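You operate a simulated robot arm through the tools that you are given. There is no shell and no other tool. Be economical: measure what you need, move in short steps, check, and stop when the job is done.

You run a simulated two-armed robot. Do the job below in one go: nothing can be reset, and whatever is moved stays where it is left.

Task
Shut the small welder down, preset 160 amps and flow 20, and lower its screen.
Fine: switch off and close the cylinder valve before the dials are turned.

The check looks at the end state, three seconds after you hand in, the way a careful person would. Anything else that was tipped, shoved, dropped, spilled or broken makes it a failure.

Robot
Two 7-joint arms with fingered hands on one trunk, on a base that drives. Base frame: it is fixed to the floor where the robot stands at the start and does not move with it; the origin is under the middle of the robot, x ahead of it, y to its left, z up. Units: cm, degrees, N and s.
The left shoulder is at the start at [2.4, 18.2, 141.5], the right one opposite. With the tool pointing down near the work surface each hand reaches from about 10 to 66 cm from the robot's upright axis, wherever it stands, measured 20 degrees to its own side. Places, roughly: amps dial of the small welder [50, 10, 110]; cylinder valve of the low welder cart [100, -10, 100]; flow dial of the low welder cart [80, -20, 90]; lift-up screen of the low welder cart [60, 40, 120]; low welder cart [80, 10, 70]; switch of the small welder [60, 0, 120]. Payload 3.8 kg a hand.
Tool frame (each hand has its own): the origin (TCP) lies between the finger pads and is the grasp point; the fingertips stand 3 cm ahead of it; z points along the fingers, y is the line along which they close. Largest opening 10.4 cm; the body of the gripper starts 3.5 cm behind the TCP. The gripper is a hand of 4 fingers: y runs from the thumb to the fingers, the wrist lies at [-1.7, -10.4, -17.8] in the tool frame, and closing takes about 1.5 s.
Orientation is told as [roll, pitch, yaw] about the base's x, y, z axes, in that order, counted from this pose: with the fingers straight down and the wrist toward the robot, the tool's x, y and z point along [0, 1, 0], [1, 0, 0] and [0, 0, -1] of the base frame.

Tools
- The arms move only by the tool arm_command. It takes "left_plan", "right_plan" or both (then of equal length, played together; a hand with none holds still); each is a list of rows, each a list of 3 entries, a list of its own where there are three numbers: the opening, from 0 (shut) to 1 (fully open), then the shift along the tool's x, y, z in cm, then the turn, a rotation vector about the tool's x, y, z in degrees. In form: [[fingers, [tx, ty, tz], [wx, wy, wz]], ...]. A call has 1 to 8 rows; each row shifts and turns the commanded pose from where the row before left it, along the tool's axes as they then stand. A row lasts 0.2 s, in which the tool goes at most 5 cm and 8.6 degrees; a call with a longer step from one row to the next is refused whole, and so is a gripper value outside its range. Where a pose cannot be reached the arm comes as near as it can. A force on the tool above 40 N (or 10 N above the force at the start of the call, whichever is more), or a blocked arm, ends the call early, and 0.2 s more pass. The fingers move at their own pace (about 7.2 cm/s each) and stop on an object; they squeeze with about 21 N. The grip force told is the motor's: it shows also when the fingers shut on nothing. Time passes only in rows, and 0.2 s behind the last, so rows that do not move let the fingers close. The reply holds the time, the measured pose of the TCP, the force on the tool along the base axes, the opening and the grip force, in the units named above and with some noise, with the torque about the TCP (base axes, N m) and any sound that the robot's microphone picked up.
- Cameras (640 x 400 px; columns grow to the right, rows downward): "scene" is now at [10.44, 1.14, 160.48]; the picture's right is [0.13, -0.99, 0.00], its down [-0.46, -0.06, -0.89] and it looks along [0.88, 0.12, -0.46] (base axes); focal length 214 px, centre (320, 200). "left" rides on the left gripper at [-6.6, -9, -12.6] in its tool frame; the picture's right is [-0.78, -0.30, 0.56], its down [0.57, -0.70, 0.43] and it looks along [0.26, 0.65, 0.71] (tool axes); focal length 275 px, centre (320, 200). "right" rides on the right gripper at [6.6, -9, -12.6] in its tool frame; the picture's right is [-0.78, 0.30, -0.56], its down [-0.57, -0.70, 0.42] and it looks along [-0.27, 0.65, 0.71] (tool axes); focal length 275 px, centre (320, 200). There is no depth. A picture from a camera that has moved, and an enlarged one, comes with that camera's place and axes in the base frame and with its lens.
- snapshot(camera): a new picture of that camera. No time passes.
- lift_body(by): slides the trunk up (or, below 0, down) by that many cm; the arms and the scene camera ride with it, the base frame stays. It gives what a move gives, with no picture.
- base_move(legs): drives the robot by 1 to 6 legs, each [ahead, left, turn to the left] in cm, cm and degrees, along the robot's own axes; the way and the turn of a leg run together, so that a leg with both is an arc; at most 150 cm and 180 degrees a leg. The arms and the cameras ride along, it lands a little off, and it stops where it bumps. It gives what a move gives.
- preshape(shape, hand): the hand has 4 fingers and takes this shape, open, in about a second: jaw (thumb against the fingers, like two jaws); tri (thumb and two fingers); tip (a fingertip pinch); poke (one finger out to press); point (the index stretched); flat (the hand flat); cup (the hand cupped); fist (a fist). The gripper value then closes the fingers along that shape, each until it touches; the sizes above hold for jaw. It gives what a move gives, with no picture.
- pan_tilt(pan, tilt): turns the head with the scene camera to pan (to the left, within 86 degrees either way) and tilt (down, from -29 to 69), counted from straight ahead of the robot. It gives what a move gives.
- inspect(camera, box): a new picture of the part [left, top, right, bottom] of that camera's present view, enlarged. No time passes.
- sign_off(): hands the job in; it is judged then, once.

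Go step by step. Nothing tells you exact positions but the pictures and the camera data: compare them with the known pose of the tool, close in by small moves and look again before you grip or let go. The budget is 120 turns and 108 pictures, counting those below and the enlarged ones. Unless the task says otherwise, let go and move clear before handing in, and close with one line.

The tools are called as name(argument=value, ...) on one line, values as JSON. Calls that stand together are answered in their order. arm_command: Moves the arms, as the interface text tells. Its arguments: {"type":"object","properties":{"left_plan":{"type":"array","items":{"type":"array"}},"right_plan":{"type":"array","items":{"type":"array"}}},"required":[]} The other tools are called the same way: lift_body (by) slides the trunk up or down; preshape (shape, hand) gives the hand a shape; base_move (legs) drives the base; pan_tilt (pan, tilt) turns the head that bears the scene camera; snapshot (camera) takes a picture; inspect (camera, box) takes an enlarged picture of a part of a camera's view; sign_off () hands the job in.

At the start:

```text
time_s: 0.0
left_eef_pos: [54.62, 24.01, 168.64]
left_orientation: [0.1, 0.1, 0.1]
left_force: [0.6, 0.0, -0.6]
left_moment: [-0.03, -0.01, 0.0]
left_opening: 10.37
left_gripper_force: 0.1
left_shape: jaw
right_eef_pos: [50.91, -17.95, 171.07]
right_orientation: [-0.1, 0.0, 0.0]
right_force: [0.4, -0.3, -1.1]
right_moment: [-0.01, 0.0, 0.01]
right_opening: 10.37
right_gripper_force: 0.1
right_shape: jaw
trunk travel left (down, up): [-56.5, 19.1]
robot x, y, heading: [-0.09, 0.27, -0.2]
head pan, tilt: [7.5, 27.6]
```

scene: 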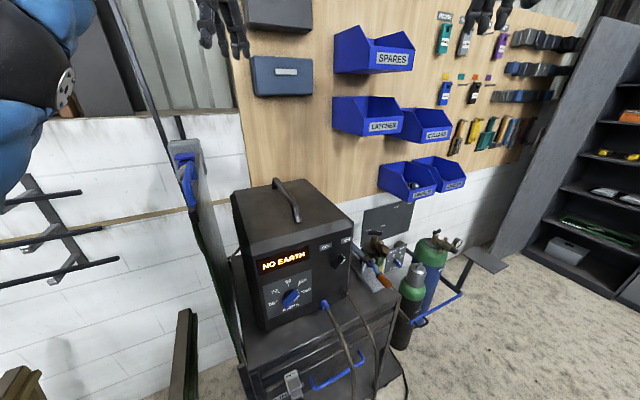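
right: 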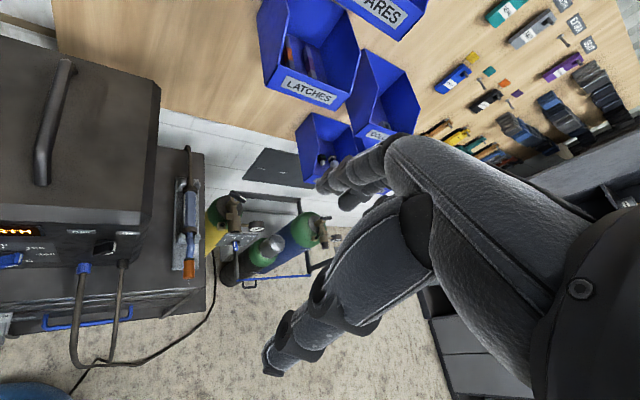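
left: 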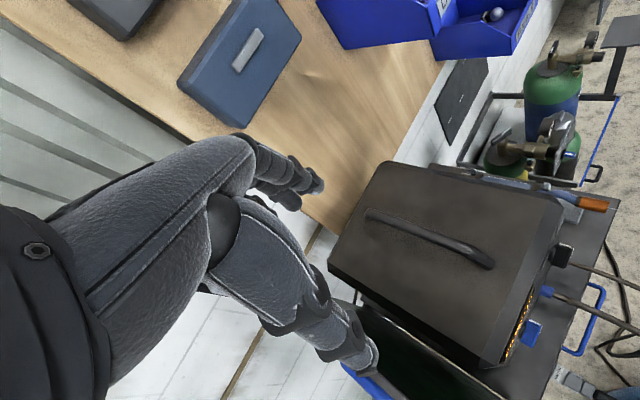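

I see the welder with a "NO EARTH" display, a dial below it, a switch on its right side, cylinders behind the cart on the right and a screen to the left. I'll look at the details first.

inspect(camera="scene", box=[230, 220, 390, 320])

inspect(camera="scene", box=[340, 200, 500, 300])

inspect(camera="scene", box=[140, 120, 300, 400])

inspect(camera="right", box=[160, 160, 360, 300])

```text
4.00 times, centred on (310, 270) of scene
camera zoom: at [10.44, 1.14, 160.48], right [0.13, -0.99, 0.0], down [-0.46, -0.06, -0.89], along [0.88, 0.12, -0.46], focal length 858 px, centre (360, -80)
```

zoom: 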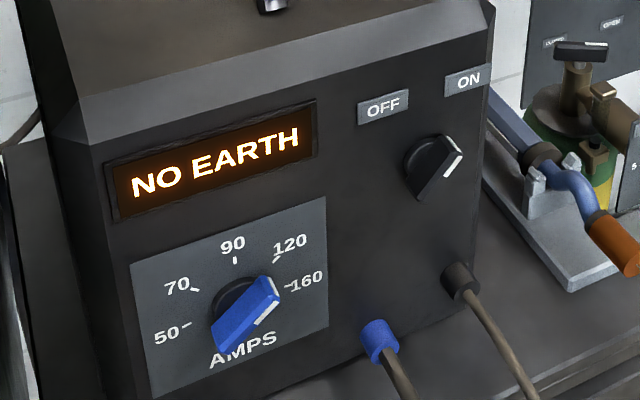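

```text
4.00 times, centred on (420, 250) of scene
camera zoom: at [10.44, 1.14, 160.48], right [0.13, -0.99, 0.0], down [-0.46, -0.06, -0.89], along [0.88, 0.12, -0.46], focal length 858 px, centre (-80, 0)
```

zoom: 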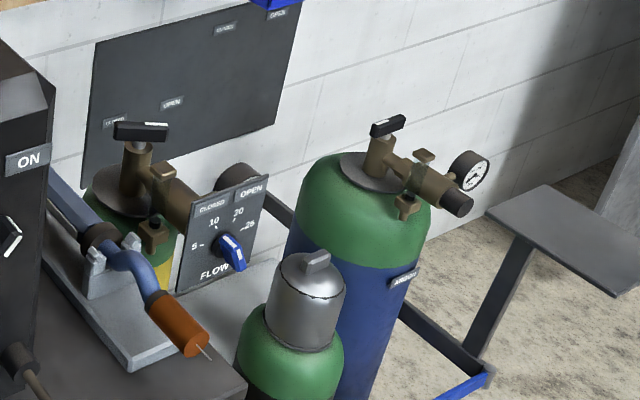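

```text
1.43 times, centred on (220, 260) of scene
camera zoom: at [10.44, 1.14, 160.48], right [0.13, -0.99, 0.0], down [-0.46, -0.06, -0.89], along [0.88, 0.12, -0.46], focal length 306 px, centre (463, 114)
```

zoom: 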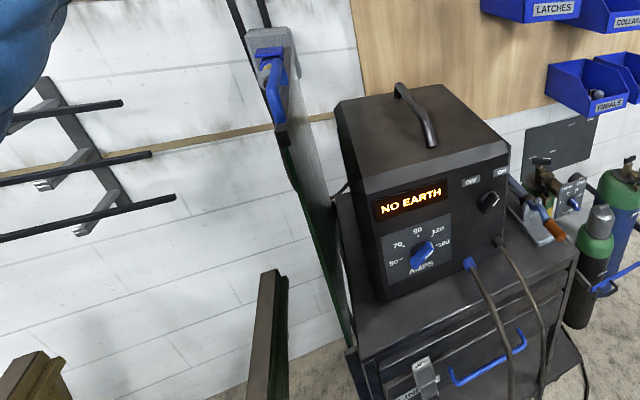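

```text
2.86 times, centred on (260, 230) of right
camera zoom: at [41.91, -11.34, 183.77], right [0.3, -0.78, 0.56], down [-0.7, -0.57, -0.42], along [0.65, -0.27, -0.71], focal length 786 px, centre (491, 114)
```

zoom: 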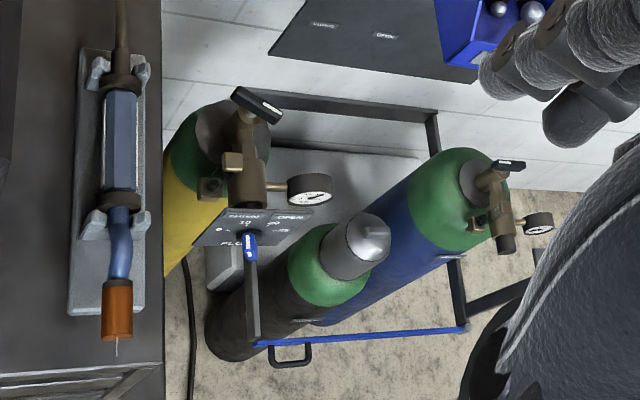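

The dial is near [50,14,108], the switch near [56,2,118], the valve near [98,-14,98], the flow dial near [88,-24,88] and the screen handle near [51,37,139]. I'll look closer at the screen and the valve labels.

pan_tilt(pan=35, tilt=30)

snapshot(camera="scene")

inspect(camera="scene", box=[220, 80, 440, 220])

inspect(camera="right", box=[200, 180, 280, 230])

```text
time_s: 0.9
left_eef_pos: [54.65, 24.08, 168.61]
left_orientation: [0.0, 0.1, 0.1]
left_force: [1.5, -0.8, -0.3]
left_moment: [0.0, 0.0, 0.01]
left_opening: 10.37
left_gripper_force: 0.1
left_shape: jaw
right_eef_pos: [50.9, -17.91, 171.19]
right_orientation: [0.0, 0.0, 0.1]
right_force: [-0.3, -0.1, 0.6]
right_moment: [0.0, -0.02, -0.01]
right_opening: 10.35
right_gripper_force: 0.1
right_shape: jaw
trunk travel left (down, up): [-56.5, 19.1]
robot x, y, heading: [0.01, -0.18, -0.2]
head pan, tilt: [35.0, 30.0]
```

```text
100 pictures are left
camera scene: at [8.79, 5.13, 160.09], right [0.57, -0.82, 0.0], down [-0.41, -0.29, -0.87], along [0.71, 0.5, -0.5], focal length 214 px, centre (320, 200)
```

scene: 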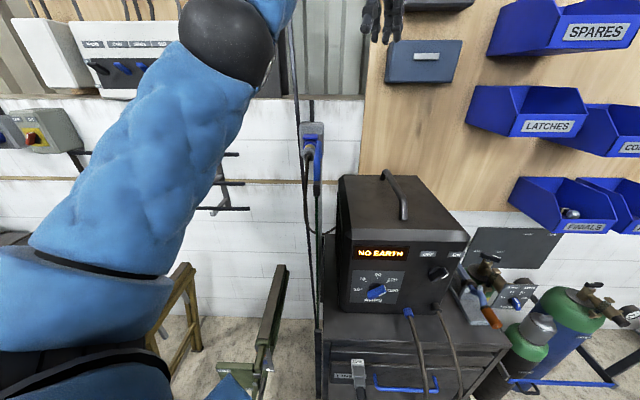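

```text
2.86 times, centred on (330, 150) of scene
camera zoom: at [8.79, 5.13, 160.09], right [0.57, -0.82, 0.0], down [-0.41, -0.29, -0.87], along [0.71, 0.5, -0.5], focal length 613 px, centre (291, 343)
```

zoom: 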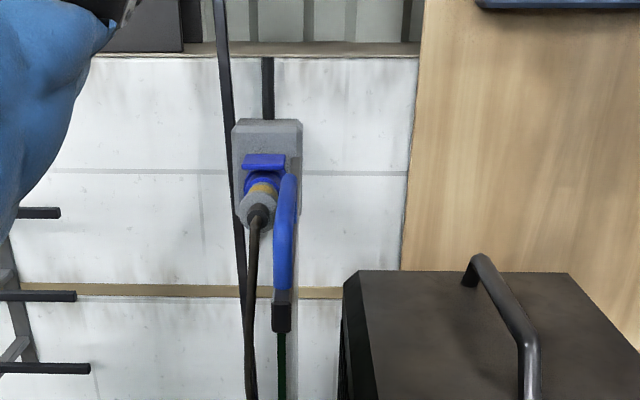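

```text
8.00 times, centred on (240, 205) of right
camera zoom: at [41.92, -11.34, 183.77], right [0.3, -0.78, 0.56], down [-0.7, -0.57, -0.42], along [0.65, -0.27, -0.71], focal length 2202 px, centre (960, 160)
```

zoom: 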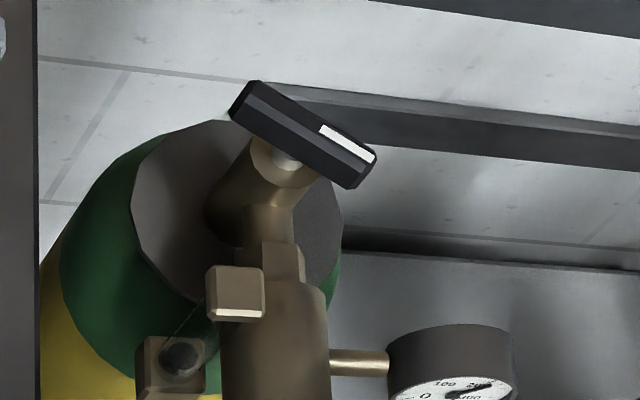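

I need a better view of the screen and its handle, so I'll zoom into the left camera and draw the left hand back and up.

inspect(camera="left", box=[300, 280, 492, 400])

arm_command(left_plan=[[1, [0, -4.5, 0], [0, 0, 0]], [1, [0, -4.5, 0], [0, 0, 0]], [1, [0, -4.5, 0], [0, 0, 0]], [1, [0, -4.5, 0], [0, 0, 0]]])

snapshot(camera="left")

```text
3.33 times, centred on (396, 340) of left
camera zoom: at [45.71, 17.43, 181.18], right [-0.3, -0.78, -0.56], down [-0.7, 0.57, -0.42], along [0.65, 0.26, -0.71], focal length 918 px, centre (67, -267)
```

zoom: 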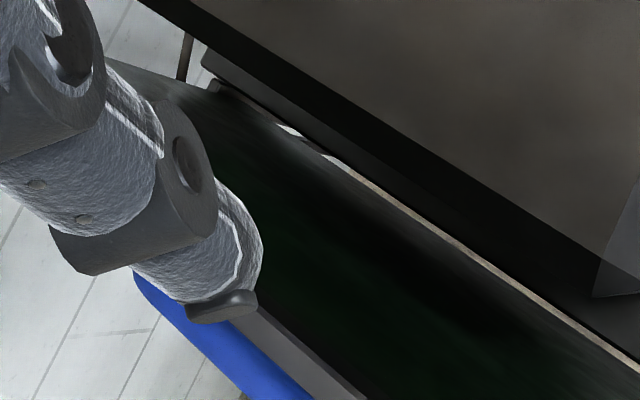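

```text
time_s: 1.9
left_eef_pos: [36.18, 23.93, 168.81]
left_orientation: [0.0, 0.0, 0.1]
left_force: [-0.1, 0.3, -0.1]
left_moment: [-0.04, -0.04, -0.02]
left_opening: 10.38
left_gripper_force: 0.1
left_shape: jaw
right_eef_pos: [50.52, -17.85, 171.3]
right_orientation: [-0.1, -0.1, 0.0]
right_force: [-0.4, -0.4, -1.0]
right_moment: [-0.02, -0.02, 0.02]
right_opening: 10.37
right_gripper_force: 0.1
right_shape: jaw
trunk travel left (down, up): [-56.5, 19.1]
robot x, y, heading: [0.18, 0.3, -0.0]
head pan, tilt: [35.0, 30.0]
```

```text
96 pictures are left
camera left: at [27.3, 17.42, 181.39], right [-0.3, -0.78, -0.56], down [-0.7, 0.57, -0.43], along [0.65, 0.26, -0.71], focal length 275 px, centre (320, 200)
```

left: 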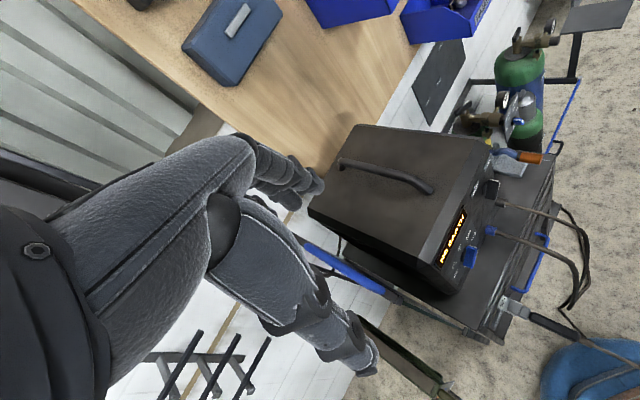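

inspect(camera="left", box=[280, 200, 520, 350])

```text
2.67 times, centred on (400, 275) of left
camera zoom: at [27.3, 17.42, 181.39], right [-0.3, -0.78, -0.56], down [-0.7, 0.57, -0.43], along [0.65, 0.26, -0.71], focal length 734 px, centre (107, 0)
```

zoom: 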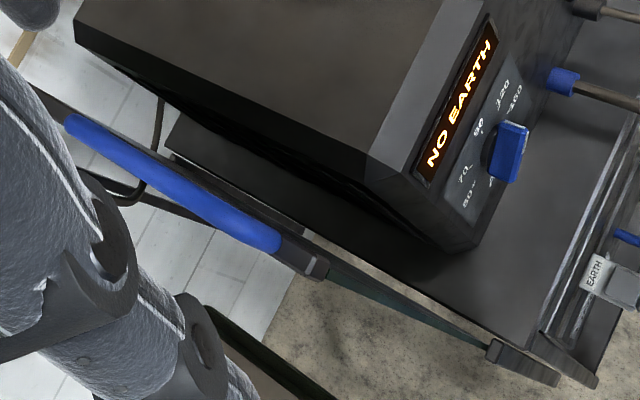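

The welder faces about 30° to the right of me, and its switch is at about [57,2,118]. I'll turn the base 30° left to square up with it.

base_move(legs=[[0, 0, 30]])

pan_tilt(pan=-15, tilt=35)

snapshot(camera="scene")

snapshot(camera="left")

```text
time_s: 3.8
left_eef_pos: [19.96, 38.79, 168.81]
left_orientation: [0.1, 0.1, 29.9]
left_force: [-0.1, 1.0, -0.1]
left_moment: [0.02, -0.01, -0.01]
left_opening: 10.37
left_gripper_force: 0.0
left_shape: jaw
right_eef_pos: [53.01, 9.72, 171.16]
right_orientation: [0.0, 0.0, 29.8]
right_force: [-0.8, -0.1, 0.1]
right_moment: [-0.03, 0.01, -0.01]
right_opening: 10.37
right_gripper_force: 0.0
right_shape: jaw
trunk travel left (down, up): [-56.5, 19.1]
robot x, y, heading: [-0.09, -0.35, 30.0]
head pan, tilt: [35.0, 30.0]
```

```text
time_s: 5.0
left_eef_pos: [19.8, 38.78, 168.9]
left_orientation: [0.0, 0.1, 29.9]
left_force: [-0.4, 0.2, 0.1]
left_moment: [0.01, 0.01, -0.01]
left_opening: 10.4
left_gripper_force: 0.1
left_shape: jaw
right_eef_pos: [53.07, 9.76, 171.16]
right_orientation: [0.0, 0.0, 29.8]
right_force: [-0.3, 0.9, -0.2]
right_moment: [-0.02, 0.0, -0.03]
right_opening: 10.36
right_gripper_force: 0.1
right_shape: jaw
trunk travel left (down, up): [-56.5, 19.1]
robot x, y, heading: [0.23, 0.0, 29.6]
head pan, tilt: [-15.0, 35.0]
```

```text
94 pictures are left
camera scene: at [9.68, 2.97, 159.31], right [0.26, -0.97, 0.0], down [-0.55, -0.15, -0.82], along [0.79, 0.21, -0.57], focal length 214 px, centre (320, 200)
```

scene: 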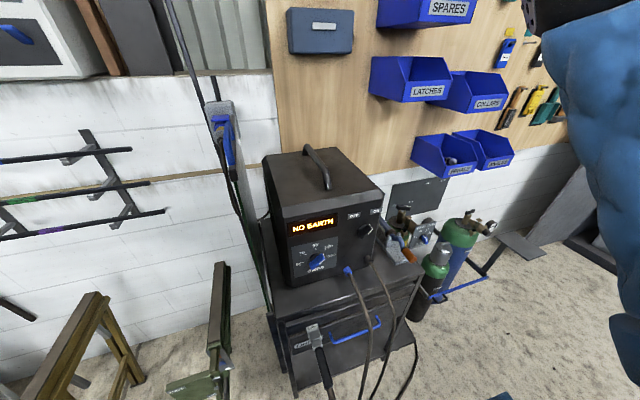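

```text
93 pictures are left
camera left: at [15.4, 28.73, 181.37], right [0.13, -0.82, -0.56], down [-0.89, 0.15, -0.42], along [0.43, 0.55, -0.71], focal length 275 px, centre (320, 200)
```

left: 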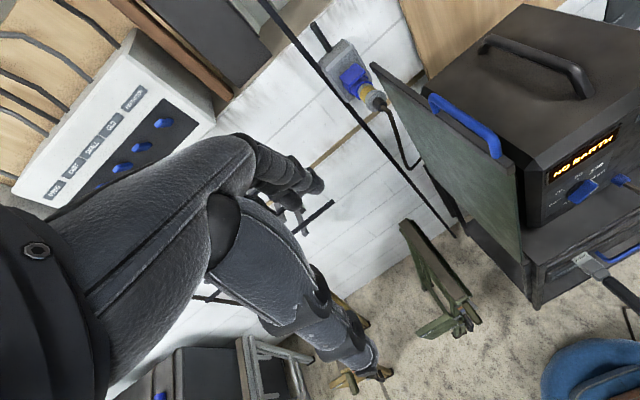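

inspect(camera="left", box=[360, 50, 560, 310])

inspect(camera="scene", box=[200, 80, 300, 390])

inspect(camera="scene", box=[275, 195, 395, 285])

```text
1.54 times, centred on (460, 180) of left
camera zoom: at [15.4, 28.73, 181.37], right [0.13, -0.82, -0.56], down [-0.89, 0.15, -0.42], along [0.43, 0.55, -0.71], focal length 424 px, centre (105, 231)
```

zoom: 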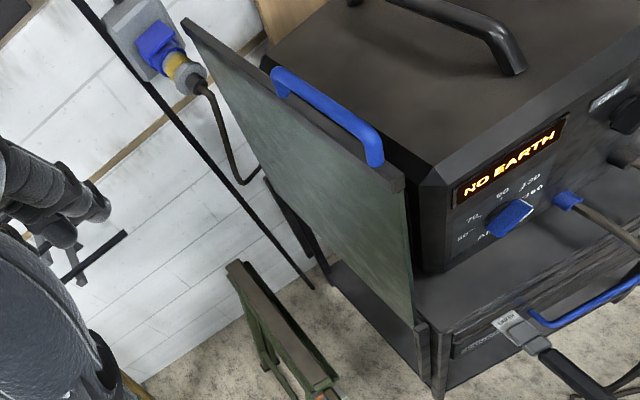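

```text
1.29 times, centred on (250, 235) of scene
camera zoom: at [9.68, 2.97, 159.31], right [0.26, -0.97, 0.0], down [-0.55, -0.15, -0.82], along [0.79, 0.21, -0.57], focal length 277 px, centre (410, 155)
```

zoom: 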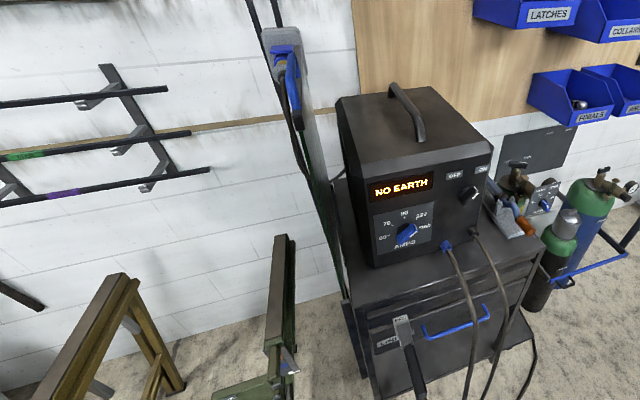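

```text
4.44 times, centred on (335, 240) of scene
camera zoom: at [9.68, 2.97, 159.31], right [0.26, -0.97, 0.0], down [-0.55, -0.15, -0.82], along [0.79, 0.21, -0.57], focal length 953 px, centre (253, 22)
```

zoom: 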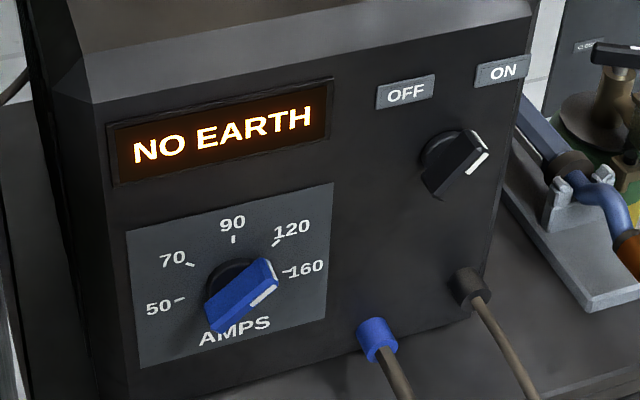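

I now see the screen as a panel with a blue handle on its top edge, sitting over a channel at the cart's left side, so it looks like it slides down. I'll do the switch first, pitching the right hand to point forward at the welder face.

arm_command(right_plan=[[1, [0, -4, 0], [-8.5, 0, 0]], [1, [0, -4, 0], [-8.5, 0, 0]], [1, [0, -4, 0], [-8.5, 0, 0]], [1, [0, 0, 0], [-8.5, 0, 0]], [1, [0, 0, 0], [-8.5, 0, 0]], [1, [0, 0, 0], [-8.5, 0, 0]], [1, [0, 0, 0], [-8.5, 0, 0]], [1, [0, 0, 0], [-8.5, 0, 0]]])

arm_command(right_plan=[[1, [-4, 0, 0], [-8.5, 0, 0]], [1, [-4, 0, 0], [-8.5, 0, 0]], [1, [0, -4, 0], [-5, 0, 0]], [1, [0, -4.5, 0], [0, 0, 0]], [1, [0, -4.5, 0], [0, 0, 0]], [1, [0, -4.5, 0], [0, 0, 0]], [1, [0, -4.5, 0], [0, 0, 0]], [1, [0, -4.5, 0], [0, 0, 0]]])

snapshot(camera="scene")

snapshot(camera="right")

```text
time_s: 6.8
left_eef_pos: [19.96, 39.06, 168.82]
left_orientation: [0.0, 0.1, 29.8]
left_force: [0.2, 0.2, -0.2]
left_moment: [-0.01, -0.02, 0.02]
left_opening: 10.37
left_gripper_force: 0.1
left_shape: jaw
right_eef_pos: [42.9, 3.72, 169.54]
right_orientation: [0.1, -68.0, 29.8]
right_force: [0.0, -0.5, -0.3]
right_moment: [0.0, -0.02, 0.0]
right_opening: 10.39
right_gripper_force: 0.0
right_shape: jaw
trunk travel left (down, up): [-56.5, 19.1]
robot x, y, heading: [-0.46, -0.1, 29.8]
head pan, tilt: [-15.0, 35.0]
```

```text
time_s: 8.6
left_eef_pos: [19.73, 38.81, 168.98]
left_orientation: [0.0, 0.0, 29.8]
left_force: [-0.3, 0.9, -0.3]
left_moment: [0.01, -0.06, -0.01]
left_opening: 10.37
left_gripper_force: 0.1
left_shape: jaw
right_eef_pos: [52.28, -1.1, 146.08]
right_orientation: [-155.9, -89.9, -174.4]
right_force: [-0.3, -0.3, 0.7]
right_moment: [0.0, 0.0, 0.01]
right_opening: 10.4
right_gripper_force: 0.0
right_shape: jaw
right hand out of reach, approached as far as the arm can: row 3, 4, 5, 6
trunk travel left (down, up): [-56.5, 19.1]
robot x, y, heading: [-0.38, 0.19, 29.6]
head pan, tilt: [-15.0, 35.0]
```

```text
89 pictures are left
camera scene: at [9.58, 2.88, 159.32], right [0.26, -0.97, 0.0], down [-0.55, -0.15, -0.82], along [0.79, 0.21, -0.57], focal length 214 px, centre (320, 200)
```

scene: 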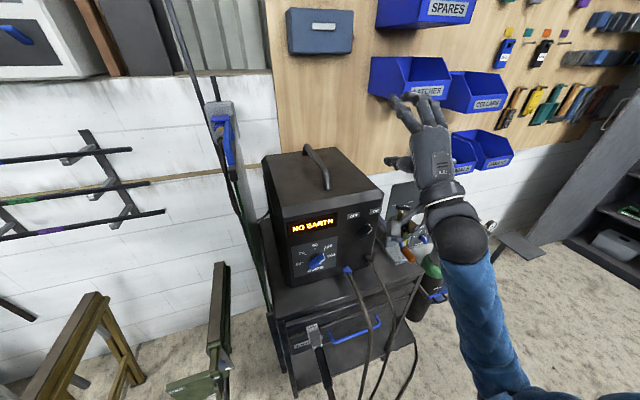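

```text
88 pictures are left
camera right: at [38.03, -1.59, 137.14], right [-0.1, -0.95, 0.3], down [0.65, -0.29, -0.7], along [0.75, 0.12, 0.65], focal length 275 px, centre (320, 200)
```

right: 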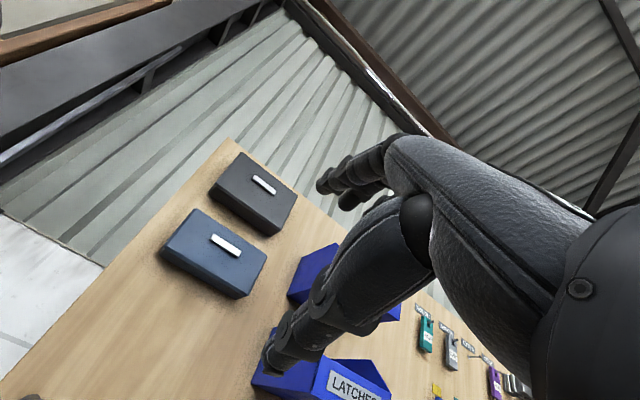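

The right hand points forward at [52,-1,146]. I'll back it off 3 cm, then lower the trunk so hand and camera come level with the panel.

arm_command(right_plan=[[1, [0, 0, -3], [0, 0, 0]]])

lift_body(by=-26)

snapshot(camera="scene")

snapshot(camera="right")

```text
time_s: 9.0
left_eef_pos: [19.76, 38.73, 168.83]
left_orientation: [-0.1, 0.1, 29.8]
left_force: [-0.2, 0.4, -0.9]
left_moment: [0.01, -0.04, 0.01]
left_opening: 10.4
left_gripper_force: 0.1
left_shape: jaw
right_eef_pos: [51.67, -1.51, 145.65]
right_orientation: [-156.2, -89.9, -174.1]
right_force: [-0.2, -0.4, -0.2]
right_moment: [-0.01, -0.01, -0.01]
right_opening: 10.41
right_gripper_force: 0.2
right_shape: jaw
right hand out of reach, approached as far as the arm can: row 1
trunk travel left (down, up): [-56.5, 19.1]
robot x, y, heading: [0.13, 0.03, 29.9]
head pan, tilt: [-15.0, 35.0]
```

```text
time_s: 11.6
left_eef_pos: [19.71, 38.79, 142.9]
left_orientation: [-0.1, 0.0, 29.8]
left_force: [-0.5, -0.2, -0.5]
left_moment: [-0.02, 0.02, 0.05]
left_opening: 10.39
left_gripper_force: 0.0
left_shape: jaw
right_eef_pos: [55.57, 0.69, 114.51]
right_orientation: [-0.1, -83.7, 29.9]
right_force: [-0.2, 0.4, -0.5]
right_moment: [0.02, 0.0, -0.01]
right_opening: 10.38
right_gripper_force: 0.0
right_shape: jaw
trunk travel left (down, up): [-30.5, 45.1]
robot x, y, heading: [0.1, 0.04, 29.6]
head pan, tilt: [-15.0, 35.0]
```

```text
87 pictures are left
camera scene: at [14.49, 5.71, 133.13], right [0.26, -0.97, 0.0], down [-0.55, -0.15, -0.82], along [0.79, 0.21, -0.57], focal length 214 px, centre (320, 200)
```

scene: 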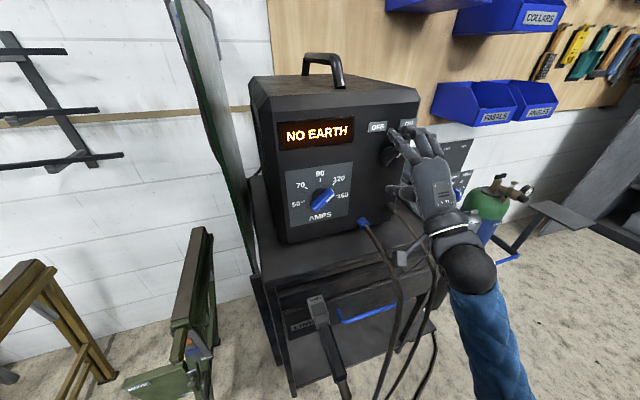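

```text
86 pictures are left
camera right: at [40.55, -0.33, 107.0], right [-0.07, -0.93, 0.36], down [0.58, -0.32, -0.74], along [0.81, 0.16, 0.57], focal length 275 px, centre (320, 200)
```

right: 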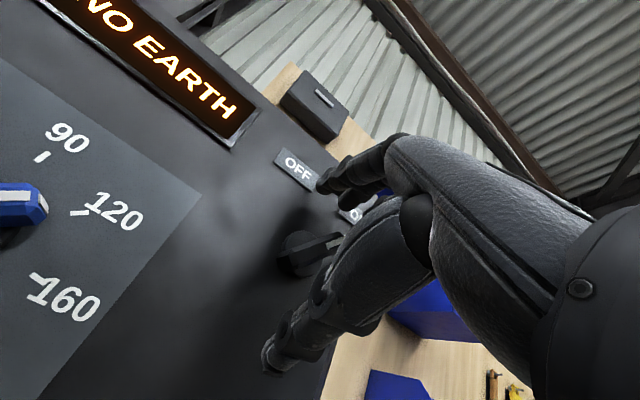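

The hand has ended nearer the switch than I meant, with no contact force. I'll back off and look at the switch unobstructed.

arm_command(right_plan=[[1, [0, 0, -4], [0, 0, 0]], [1, [0, 0, -4], [-6, 0, 0]]])

snapshot(camera="right")

inspect(camera="scene", box=[270, 100, 470, 260])

```text
time_s: 12.2
left_eef_pos: [19.75, 38.9, 142.75]
left_orientation: [-0.1, 0.0, 29.9]
left_force: [0.1, 0.2, 0.6]
left_moment: [-0.02, -0.04, 0.01]
left_opening: 10.38
left_gripper_force: 0.1
left_shape: jaw
right_eef_pos: [53.43, -1.93, 112.82]
right_orientation: [-14.4, -89.9, 44.4]
right_force: [-0.4, 0.0, 0.2]
right_moment: [0.0, 0.01, -0.01]
right_opening: 10.39
right_gripper_force: 0.1
right_shape: jaw
right hand out of reach, approached as far as the arm can: row 1, 2
trunk travel left (down, up): [-30.5, 45.1]
robot x, y, heading: [0.12, -0.39, 29.6]
head pan, tilt: [-15.0, 35.0]
```

```text
85 pictures are left
camera right: at [39.22, -2.38, 103.96], right [-0.1, -0.95, 0.3], down [0.65, -0.29, -0.7], along [0.75, 0.13, 0.65], focal length 275 px, centre (320, 200)
```

right: 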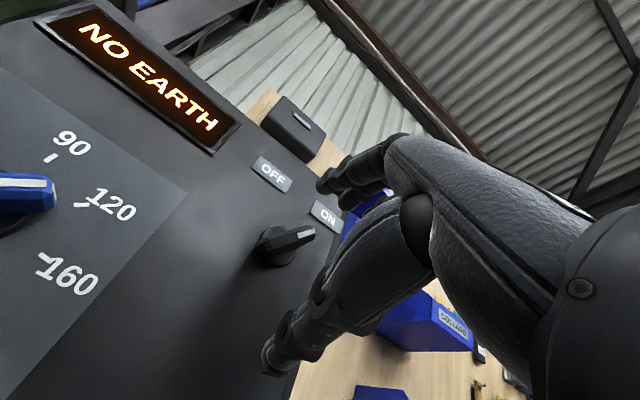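

```text
2.50 times, centred on (370, 180) of scene
camera zoom: at [14.46, 5.74, 133.12], right [0.26, -0.97, 0.0], down [-0.55, -0.15, -0.82], along [0.79, 0.21, -0.57], focal length 536 px, centre (195, 250)
```

zoom: 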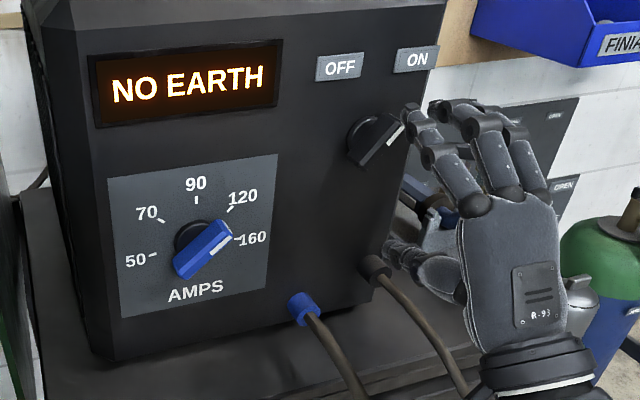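

The switch's white-tipped bar points to ON at upper right, centred about [56.5,1.8,115.5]. I'll back the base up 10 cm for a better arm range and shape a poking finger to sweep the bar left to OFF.

base_move(legs=[[-10, 0, 0]])

preshape(hand="right", shape="poke")

snapshot(camera="right")

snapshot(camera="scene")

```text
time_s: 13.4
left_eef_pos: [11.36, 33.99, 142.75]
left_orientation: [0.0, 0.0, 29.8]
left_force: [-0.2, -1.1, 0.8]
left_moment: [0.0, -0.05, 0.03]
left_opening: 10.37
left_gripper_force: 0.1
left_shape: jaw
right_eef_pos: [44.99, -6.75, 112.95]
right_orientation: [-7.4, -89.9, 37.5]
right_force: [-0.8, -0.5, 0.7]
right_moment: [-0.03, 0.03, 0.02]
right_opening: 10.41
right_gripper_force: 0.0
right_shape: jaw
trunk travel left (down, up): [-30.5, 45.1]
robot x, y, heading: [-8.33, -4.73, 29.7]
head pan, tilt: [-15.0, 35.0]
```

```text
time_s: 14.3
left_eef_pos: [11.37, 34.0, 142.85]
left_orientation: [0.1, 0.0, 29.8]
left_force: [0.2, 0.0, -0.5]
left_moment: [-0.02, 0.04, 0.0]
left_opening: 10.36
left_gripper_force: 0.1
left_shape: jaw
right_eef_pos: [45.06, -6.8, 112.91]
right_orientation: [-3.3, -89.8, 33.1]
right_force: [0.0, 0.0, -0.5]
right_moment: [0.02, 0.02, -0.01]
right_opening: 0.0
right_gripper_force: 0.0
right_shape: poke
trunk travel left (down, up): [-30.5, 45.1]
robot x, y, heading: [-8.28, -4.8, 29.8]
head pan, tilt: [-15.0, 35.0]
```

```text
83 pictures are left
camera right: at [30.88, -7.23, 103.96], right [-0.1, -0.95, 0.3], down [0.65, -0.29, -0.7], along [0.75, 0.13, 0.65], focal length 275 px, centre (320, 200)
```

right: 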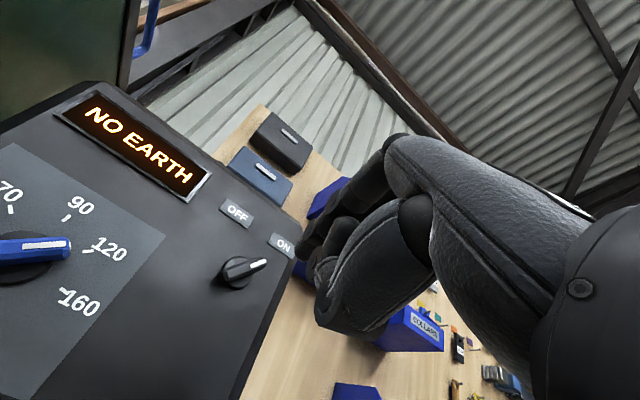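

```text
82 pictures are left
camera scene: at [6.12, 0.9, 133.12], right [0.26, -0.97, 0.0], down [-0.55, -0.15, -0.82], along [0.79, 0.21, -0.57], focal length 214 px, centre (320, 200)
```

scene: 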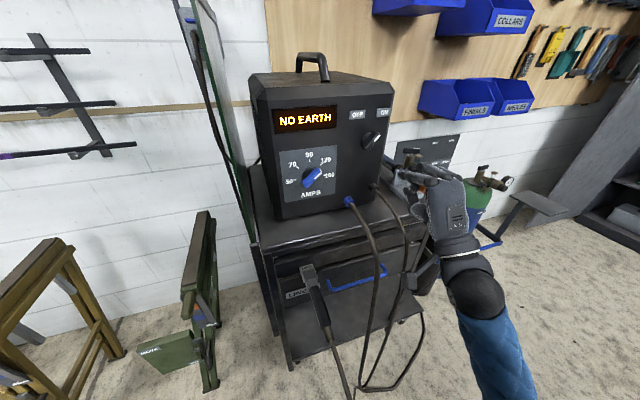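

inspect(camera="scene", box=[350, 110, 510, 270])

inspect(camera="right", box=[220, 120, 460, 340])

```text
2.50 times, centred on (430, 190) of scene
camera zoom: at [6.12, 0.9, 133.12], right [0.26, -0.97, 0.0], down [-0.55, -0.15, -0.82], along [0.79, 0.21, -0.57], focal length 536 px, centre (45, 225)
```

zoom: 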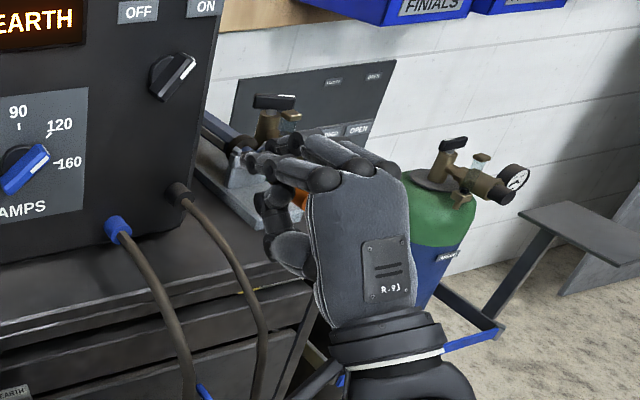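

```text
1.82 times, centred on (340, 230) of right
camera zoom: at [30.88, -7.23, 103.96], right [-0.1, -0.95, 0.3], down [0.65, -0.29, -0.7], along [0.75, 0.13, 0.65], focal length 500 px, centre (284, 146)
```

zoom: 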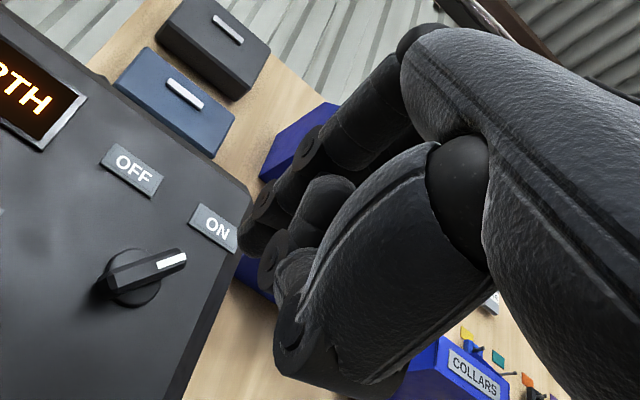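

The poke finger's tip is about 3 cm ahead of the TCP, and the switch works out at [58,1.75,115.4]. I'll move the finger to just right of the knob, short of the face.

arm_command(right_plan=[[0, [-2.5, 1.4, 0], [0, 0, 0]], [0, [0, 1.4, 3], [0, 0, 0]], [0, [0, 0, 3], [0, 0, 0]]])

inspect(camera="scene", box=[350, 90, 510, 190])

```text
time_s: 15.1
left_eef_pos: [11.49, 33.98, 142.86]
left_orientation: [0.0, 0.1, 29.8]
left_force: [0.4, 0.9, 0.1]
left_moment: [-0.01, 0.0, -0.02]
left_opening: 10.41
left_gripper_force: 0.1
left_shape: jaw
right_eef_pos: [51.61, -5.96, 115.6]
right_orientation: [-5.3, -89.8, 35.1]
right_force: [0.2, 0.2, -0.3]
right_moment: [0.0, -0.01, 0.02]
right_opening: 0.01
right_gripper_force: 0.0
right_shape: poke
trunk travel left (down, up): [-30.5, 45.1]
robot x, y, heading: [-8.8, -5.33, 29.8]
head pan, tilt: [-15.0, 35.0]
```

```text
4.00 times, centred on (430, 140) of scene
camera zoom: at [6.16, 0.89, 133.11], right [0.26, -0.97, 0.0], down [-0.56, -0.15, -0.82], along [0.79, 0.21, -0.57], focal length 858 px, centre (-120, 440)
```

zoom: 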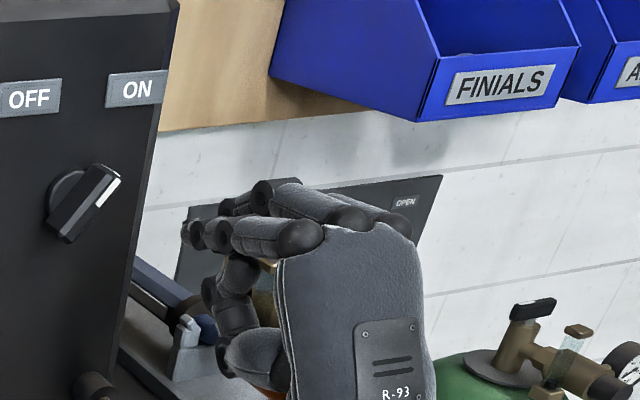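

arm_command(right_plan=[[0, [0, 0, 2.5], [0, 0, 0]], [0, [0, 0, 2.5], [0, 0, 0]]])

inspect(camera="scene", box=[350, 90, 510, 190])

snapshot(camera="right")

```text
time_s: 15.7
left_eef_pos: [11.34, 34.06, 142.72]
left_orientation: [-0.1, 0.1, 29.7]
left_force: [-0.6, 0.9, 0.1]
left_moment: [0.04, -0.01, 0.0]
left_opening: 10.37
left_gripper_force: 0.0
left_shape: jaw
right_eef_pos: [56.02, -3.44, 115.67]
right_orientation: [-6.0, -89.8, 35.8]
right_force: [-0.1, 0.8, 0.7]
right_moment: [0.0, 0.01, -0.02]
right_opening: 0.01
right_gripper_force: 0.0
right_shape: poke
trunk travel left (down, up): [-30.5, 45.1]
robot x, y, heading: [-8.27, -5.08, 29.9]
head pan, tilt: [-15.0, 35.0]
```

```text
4.00 times, centred on (430, 140) of scene
camera zoom: at [6.14, 0.92, 133.11], right [0.26, -0.97, 0.0], down [-0.55, -0.15, -0.82], along [0.79, 0.21, -0.57], focal length 858 px, centre (-120, 440)
```

zoom: 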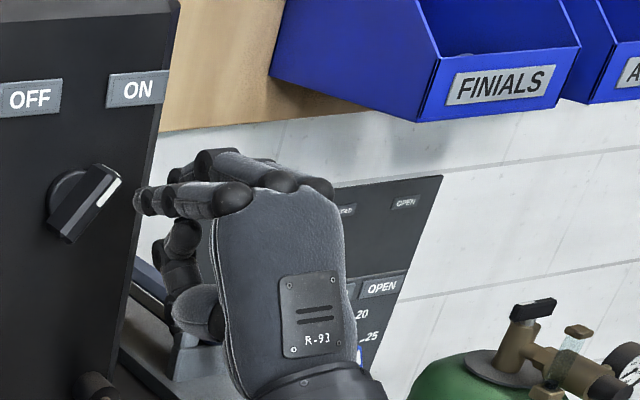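

```text
77 pictures are left
camera right: at [41.79, -3.75, 106.75], right [-0.1, -0.95, 0.3], down [0.65, -0.29, -0.7], along [0.75, 0.13, 0.65], focal length 275 px, centre (320, 200)
```

right: 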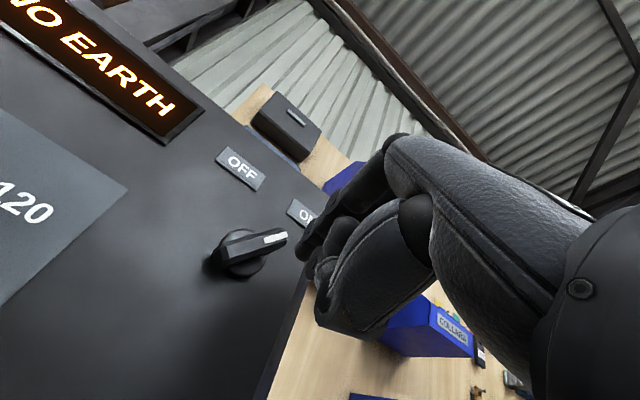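

arm_command(right_plan=[[0, [0, 0, 1], [0, 0, 0]], [0, [0, 0, 1], [0, 0, 0]]])

inspect(camera="scene", box=[350, 90, 430, 150])

inspect(camera="right", box=[180, 120, 400, 340])

```text
time_s: 16.3
left_eef_pos: [11.4, 33.92, 142.76]
left_orientation: [-0.1, 0.0, 29.8]
left_force: [0.2, 0.2, 0.5]
left_moment: [-0.03, 0.02, -0.03]
left_opening: 10.39
left_gripper_force: 0.1
left_shape: jaw
right_eef_pos: [57.82, -2.34, 115.59]
right_orientation: [-3.3, -89.7, 33.2]
right_force: [0.4, -0.2, 1.1]
right_moment: [-0.01, -0.02, 0.01]
right_opening: 0.0
right_gripper_force: 0.0
right_shape: poke
trunk travel left (down, up): [-30.5, 45.1]
robot x, y, heading: [-8.35, -4.68, 29.7]
head pan, tilt: [-15.0, 35.0]
```

```text
6.67 times, centred on (390, 120) of scene
camera zoom: at [6.14, 0.91, 133.11], right [0.26, -0.97, 0.0], down [-0.55, -0.15, -0.82], along [0.79, 0.21, -0.57], focal length 1430 px, centre (-147, 733)
```

zoom: 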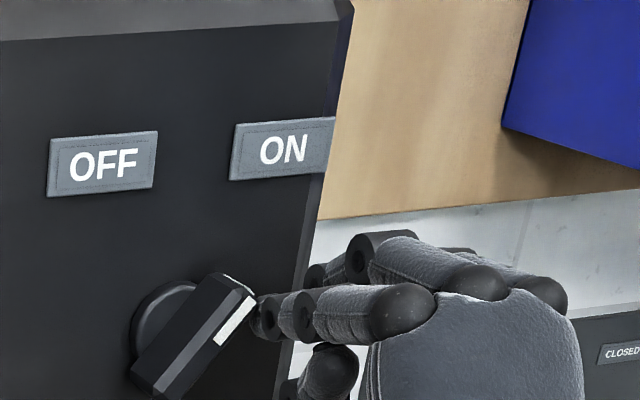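

```text
1.82 times, centred on (290, 230) of right
camera zoom: at [43.53, -2.81, 106.72], right [-0.1, -0.95, 0.3], down [0.65, -0.29, -0.7], along [0.75, 0.13, 0.65], focal length 500 px, centre (374, 146)
```

zoom: 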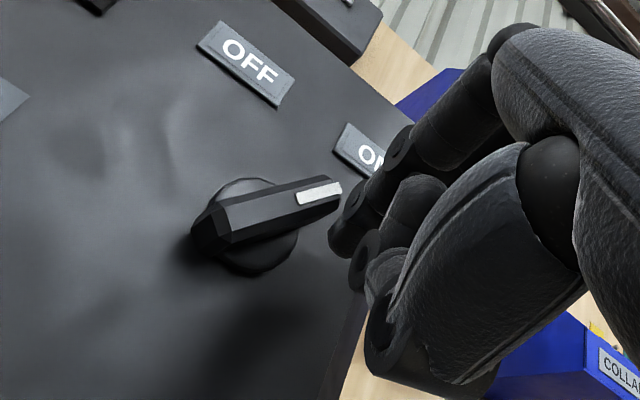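

arm_command(right_plan=[[0, [0, 0, 0.8], [0, 0, 0]], [0, [0.8, 0.5, 0], [0, 0, 0]], [0, [0.6, 0.6, 0], [0, 0, 0]], [0, [0.6, 0.6, 0], [0, 0, 0]]])

inspect(camera="scene", box=[350, 90, 430, 150])

inspect(camera="right", box=[180, 120, 400, 340])

```text
time_s: 17.3
left_eef_pos: [11.43, 34.02, 142.74]
left_orientation: [-0.1, 0.0, 29.8]
left_force: [-0.3, -0.1, 0.4]
left_moment: [0.02, 0.0, 0.01]
left_opening: 10.39
left_gripper_force: 0.1
left_shape: jaw
right_eef_pos: [57.4, -0.19, 117.47]
right_orientation: [-12.9, -89.7, 42.7]
right_force: [1.0, -1.1, 0.1]
right_moment: [-0.01, 0.01, -0.04]
right_opening: 0.01
right_gripper_force: 0.1
right_shape: poke
trunk travel left (down, up): [-30.5, 45.1]
robot x, y, heading: [-8.5, -4.81, 29.9]
head pan, tilt: [-15.0, 35.0]
```

```text
6.67 times, centred on (390, 120) of scene
camera zoom: at [6.12, 0.92, 133.11], right [0.26, -0.97, 0.0], down [-0.55, -0.15, -0.82], along [0.79, 0.21, -0.57], focal length 1430 px, centre (-147, 733)
```

zoom: 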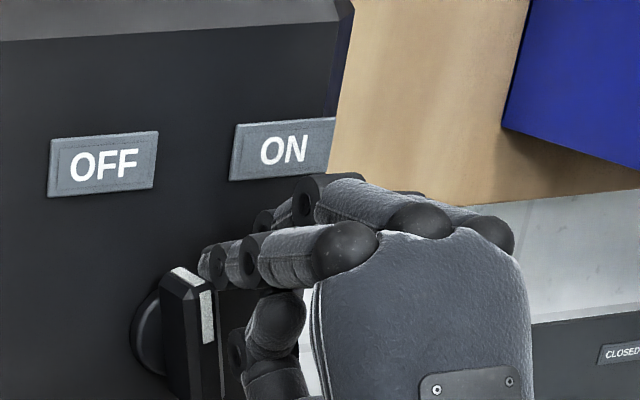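

```text
1.82 times, centred on (290, 230) of right
camera zoom: at [43.11, -0.76, 108.52], right [-0.1, -0.95, 0.3], down [0.65, -0.29, -0.7], along [0.75, 0.13, 0.65], focal length 500 px, centre (374, 146)
```

zoom: 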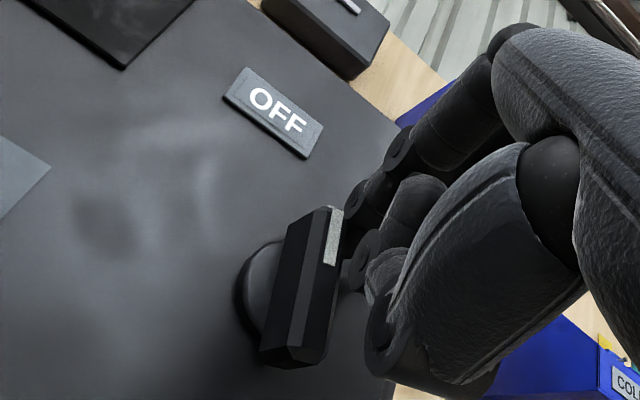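

The bar is turning and is near vertical now, so I'll continue the sweep.

arm_command(right_plan=[[0, [0.7, 0.4, 0], [0, 0, 0]], [0, [0.7, 0.2, 0], [0, 0, 0]], [0, [0.7, 0, 0], [0, 0, 0]]])

inspect(camera="scene", box=[350, 90, 430, 150])

inspect(camera="right", box=[180, 120, 400, 340])

```text
time_s: 18.1
left_eef_pos: [11.58, 34.1, 142.8]
left_orientation: [-0.1, -0.1, 29.8]
left_force: [0.1, -0.3, -0.8]
left_moment: [0.0, -0.02, -0.01]
left_opening: 10.36
left_gripper_force: 0.0
left_shape: jaw
right_eef_pos: [56.27, 1.73, 117.9]
right_orientation: [-19.0, -89.7, 48.9]
right_force: [-0.1, 0.3, 0.3]
right_moment: [0.03, 0.02, -0.01]
right_opening: 0.0
right_gripper_force: 0.1
right_shape: poke
trunk travel left (down, up): [-30.5, 45.1]
robot x, y, heading: [-8.34, -4.72, 29.8]
head pan, tilt: [-15.0, 35.0]
```

```text
6.67 times, centred on (390, 120) of scene
camera zoom: at [6.11, 0.94, 133.11], right [0.26, -0.97, 0.0], down [-0.55, -0.15, -0.82], along [0.79, 0.21, -0.57], focal length 1430 px, centre (-147, 733)
```

zoom: 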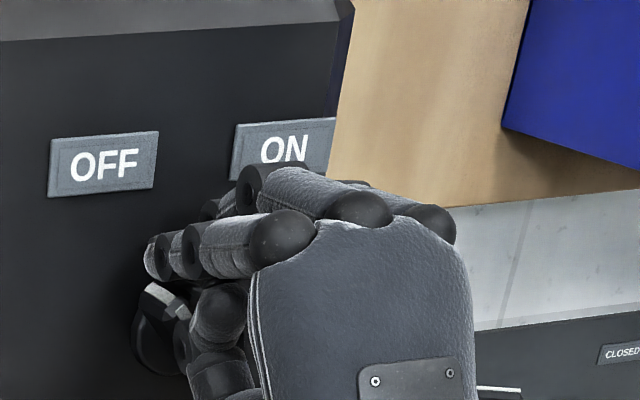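

```text
1.82 times, centred on (290, 230) of right
camera zoom: at [42.0, 1.11, 109.0], right [-0.1, -0.95, 0.3], down [0.65, -0.29, -0.7], along [0.75, 0.13, 0.65], focal length 500 px, centre (374, 146)
```

zoom: 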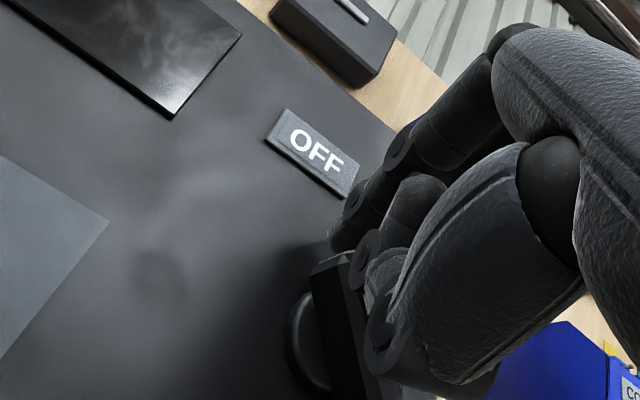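

The display has gone dark. I'll retreat and check the switch position.

arm_command(right_plan=[[0, [-0.5, 0, -1], [0, 0, 0]], [0, [0, 0, -4], [0, 0, 0]], [0, [0, 0, -4], [0, 0, 0]]])

inspect(camera="scene", box=[260, 80, 420, 200])

snapshot(camera="right")

```text
time_s: 18.9
left_eef_pos: [11.36, 33.92, 142.87]
left_orientation: [0.1, 0.0, 29.7]
left_force: [0.0, -0.7, 0.6]
left_moment: [0.02, 0.0, 0.02]
left_opening: 10.41
left_gripper_force: 0.0
left_shape: jaw
right_eef_pos: [48.98, -3.45, 118.0]
right_orientation: [-3.8, -89.8, 33.7]
right_force: [-1.1, -0.1, 0.3]
right_moment: [-0.01, 0.03, 0.03]
right_opening: 0.01
right_gripper_force: 0.1
right_shape: poke
trunk travel left (down, up): [-30.5, 45.1]
robot x, y, heading: [-8.63, -4.72, 29.6]
head pan, tilt: [-15.0, 35.0]
```

```text
3.33 times, centred on (340, 140) of scene
camera zoom: at [6.08, 0.87, 133.12], right [0.26, -0.97, 0.0], down [-0.55, -0.15, -0.82], along [0.79, 0.21, -0.57], focal length 715 px, centre (253, 400)
```

zoom: 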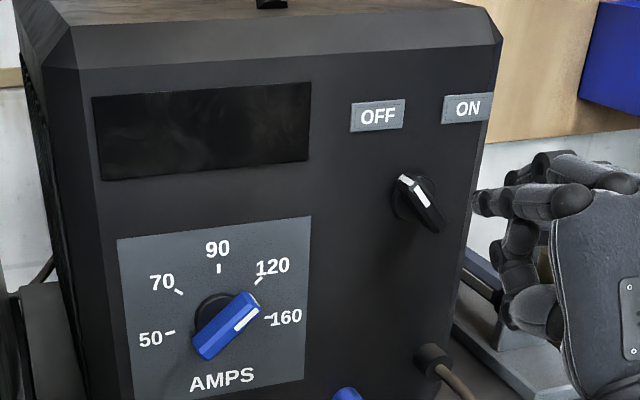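

```text
69 pictures are left
camera right: at [34.72, -3.95, 109.1], right [-0.1, -0.95, 0.3], down [0.65, -0.29, -0.7], along [0.75, 0.13, 0.65], focal length 275 px, centre (320, 200)
```

right: 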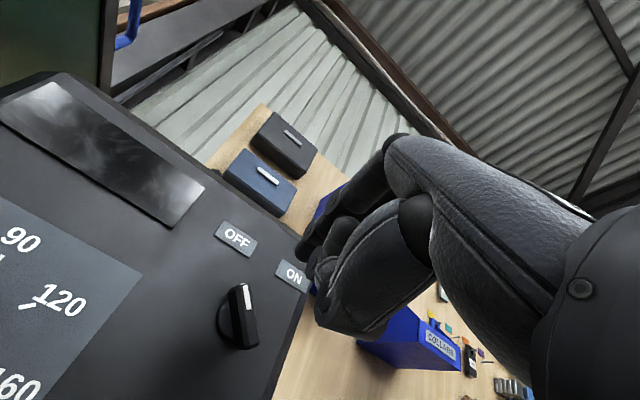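

The switch points to OFF and the display is dark. Next is the valve, so I'll survey the area to the right, including the floor.

pan_tilt(pan=-50, tilt=35)

snapshot(camera="scene")

```text
time_s: 19.9
left_eef_pos: [11.59, 33.87, 142.66]
left_orientation: [0.0, 0.0, 29.7]
left_force: [-0.9, 0.7, 0.1]
left_moment: [-0.01, 0.01, 0.01]
left_opening: 10.38
left_gripper_force: 0.0
left_shape: jaw
right_eef_pos: [49.12, -3.39, 117.84]
right_orientation: [-5.1, -89.8, 34.9]
right_force: [1.4, -0.7, -0.7]
right_moment: [-0.04, 0.0, 0.04]
right_opening: 0.0
right_gripper_force: 0.0
right_shape: poke
trunk travel left (down, up): [-30.5, 45.1]
robot x, y, heading: [-8.39, -4.96, 29.8]
head pan, tilt: [-50.0, 35.0]
```

```text
68 pictures are left
camera scene: at [5.89, -4.37, 133.11], right [-0.34, -0.94, 0.0], down [-0.54, 0.2, -0.82], along [0.77, -0.28, -0.57], focal length 214 px, centre (320, 200)
```

scene: 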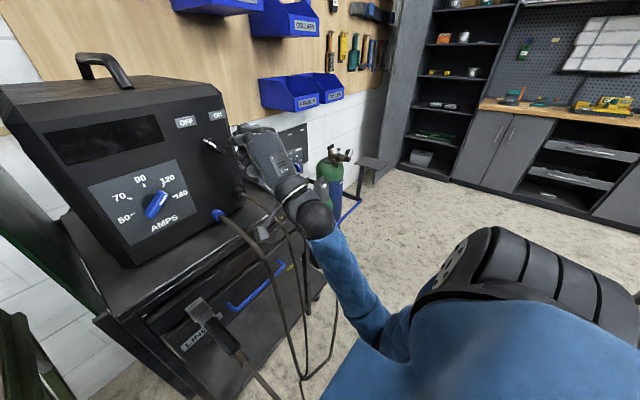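

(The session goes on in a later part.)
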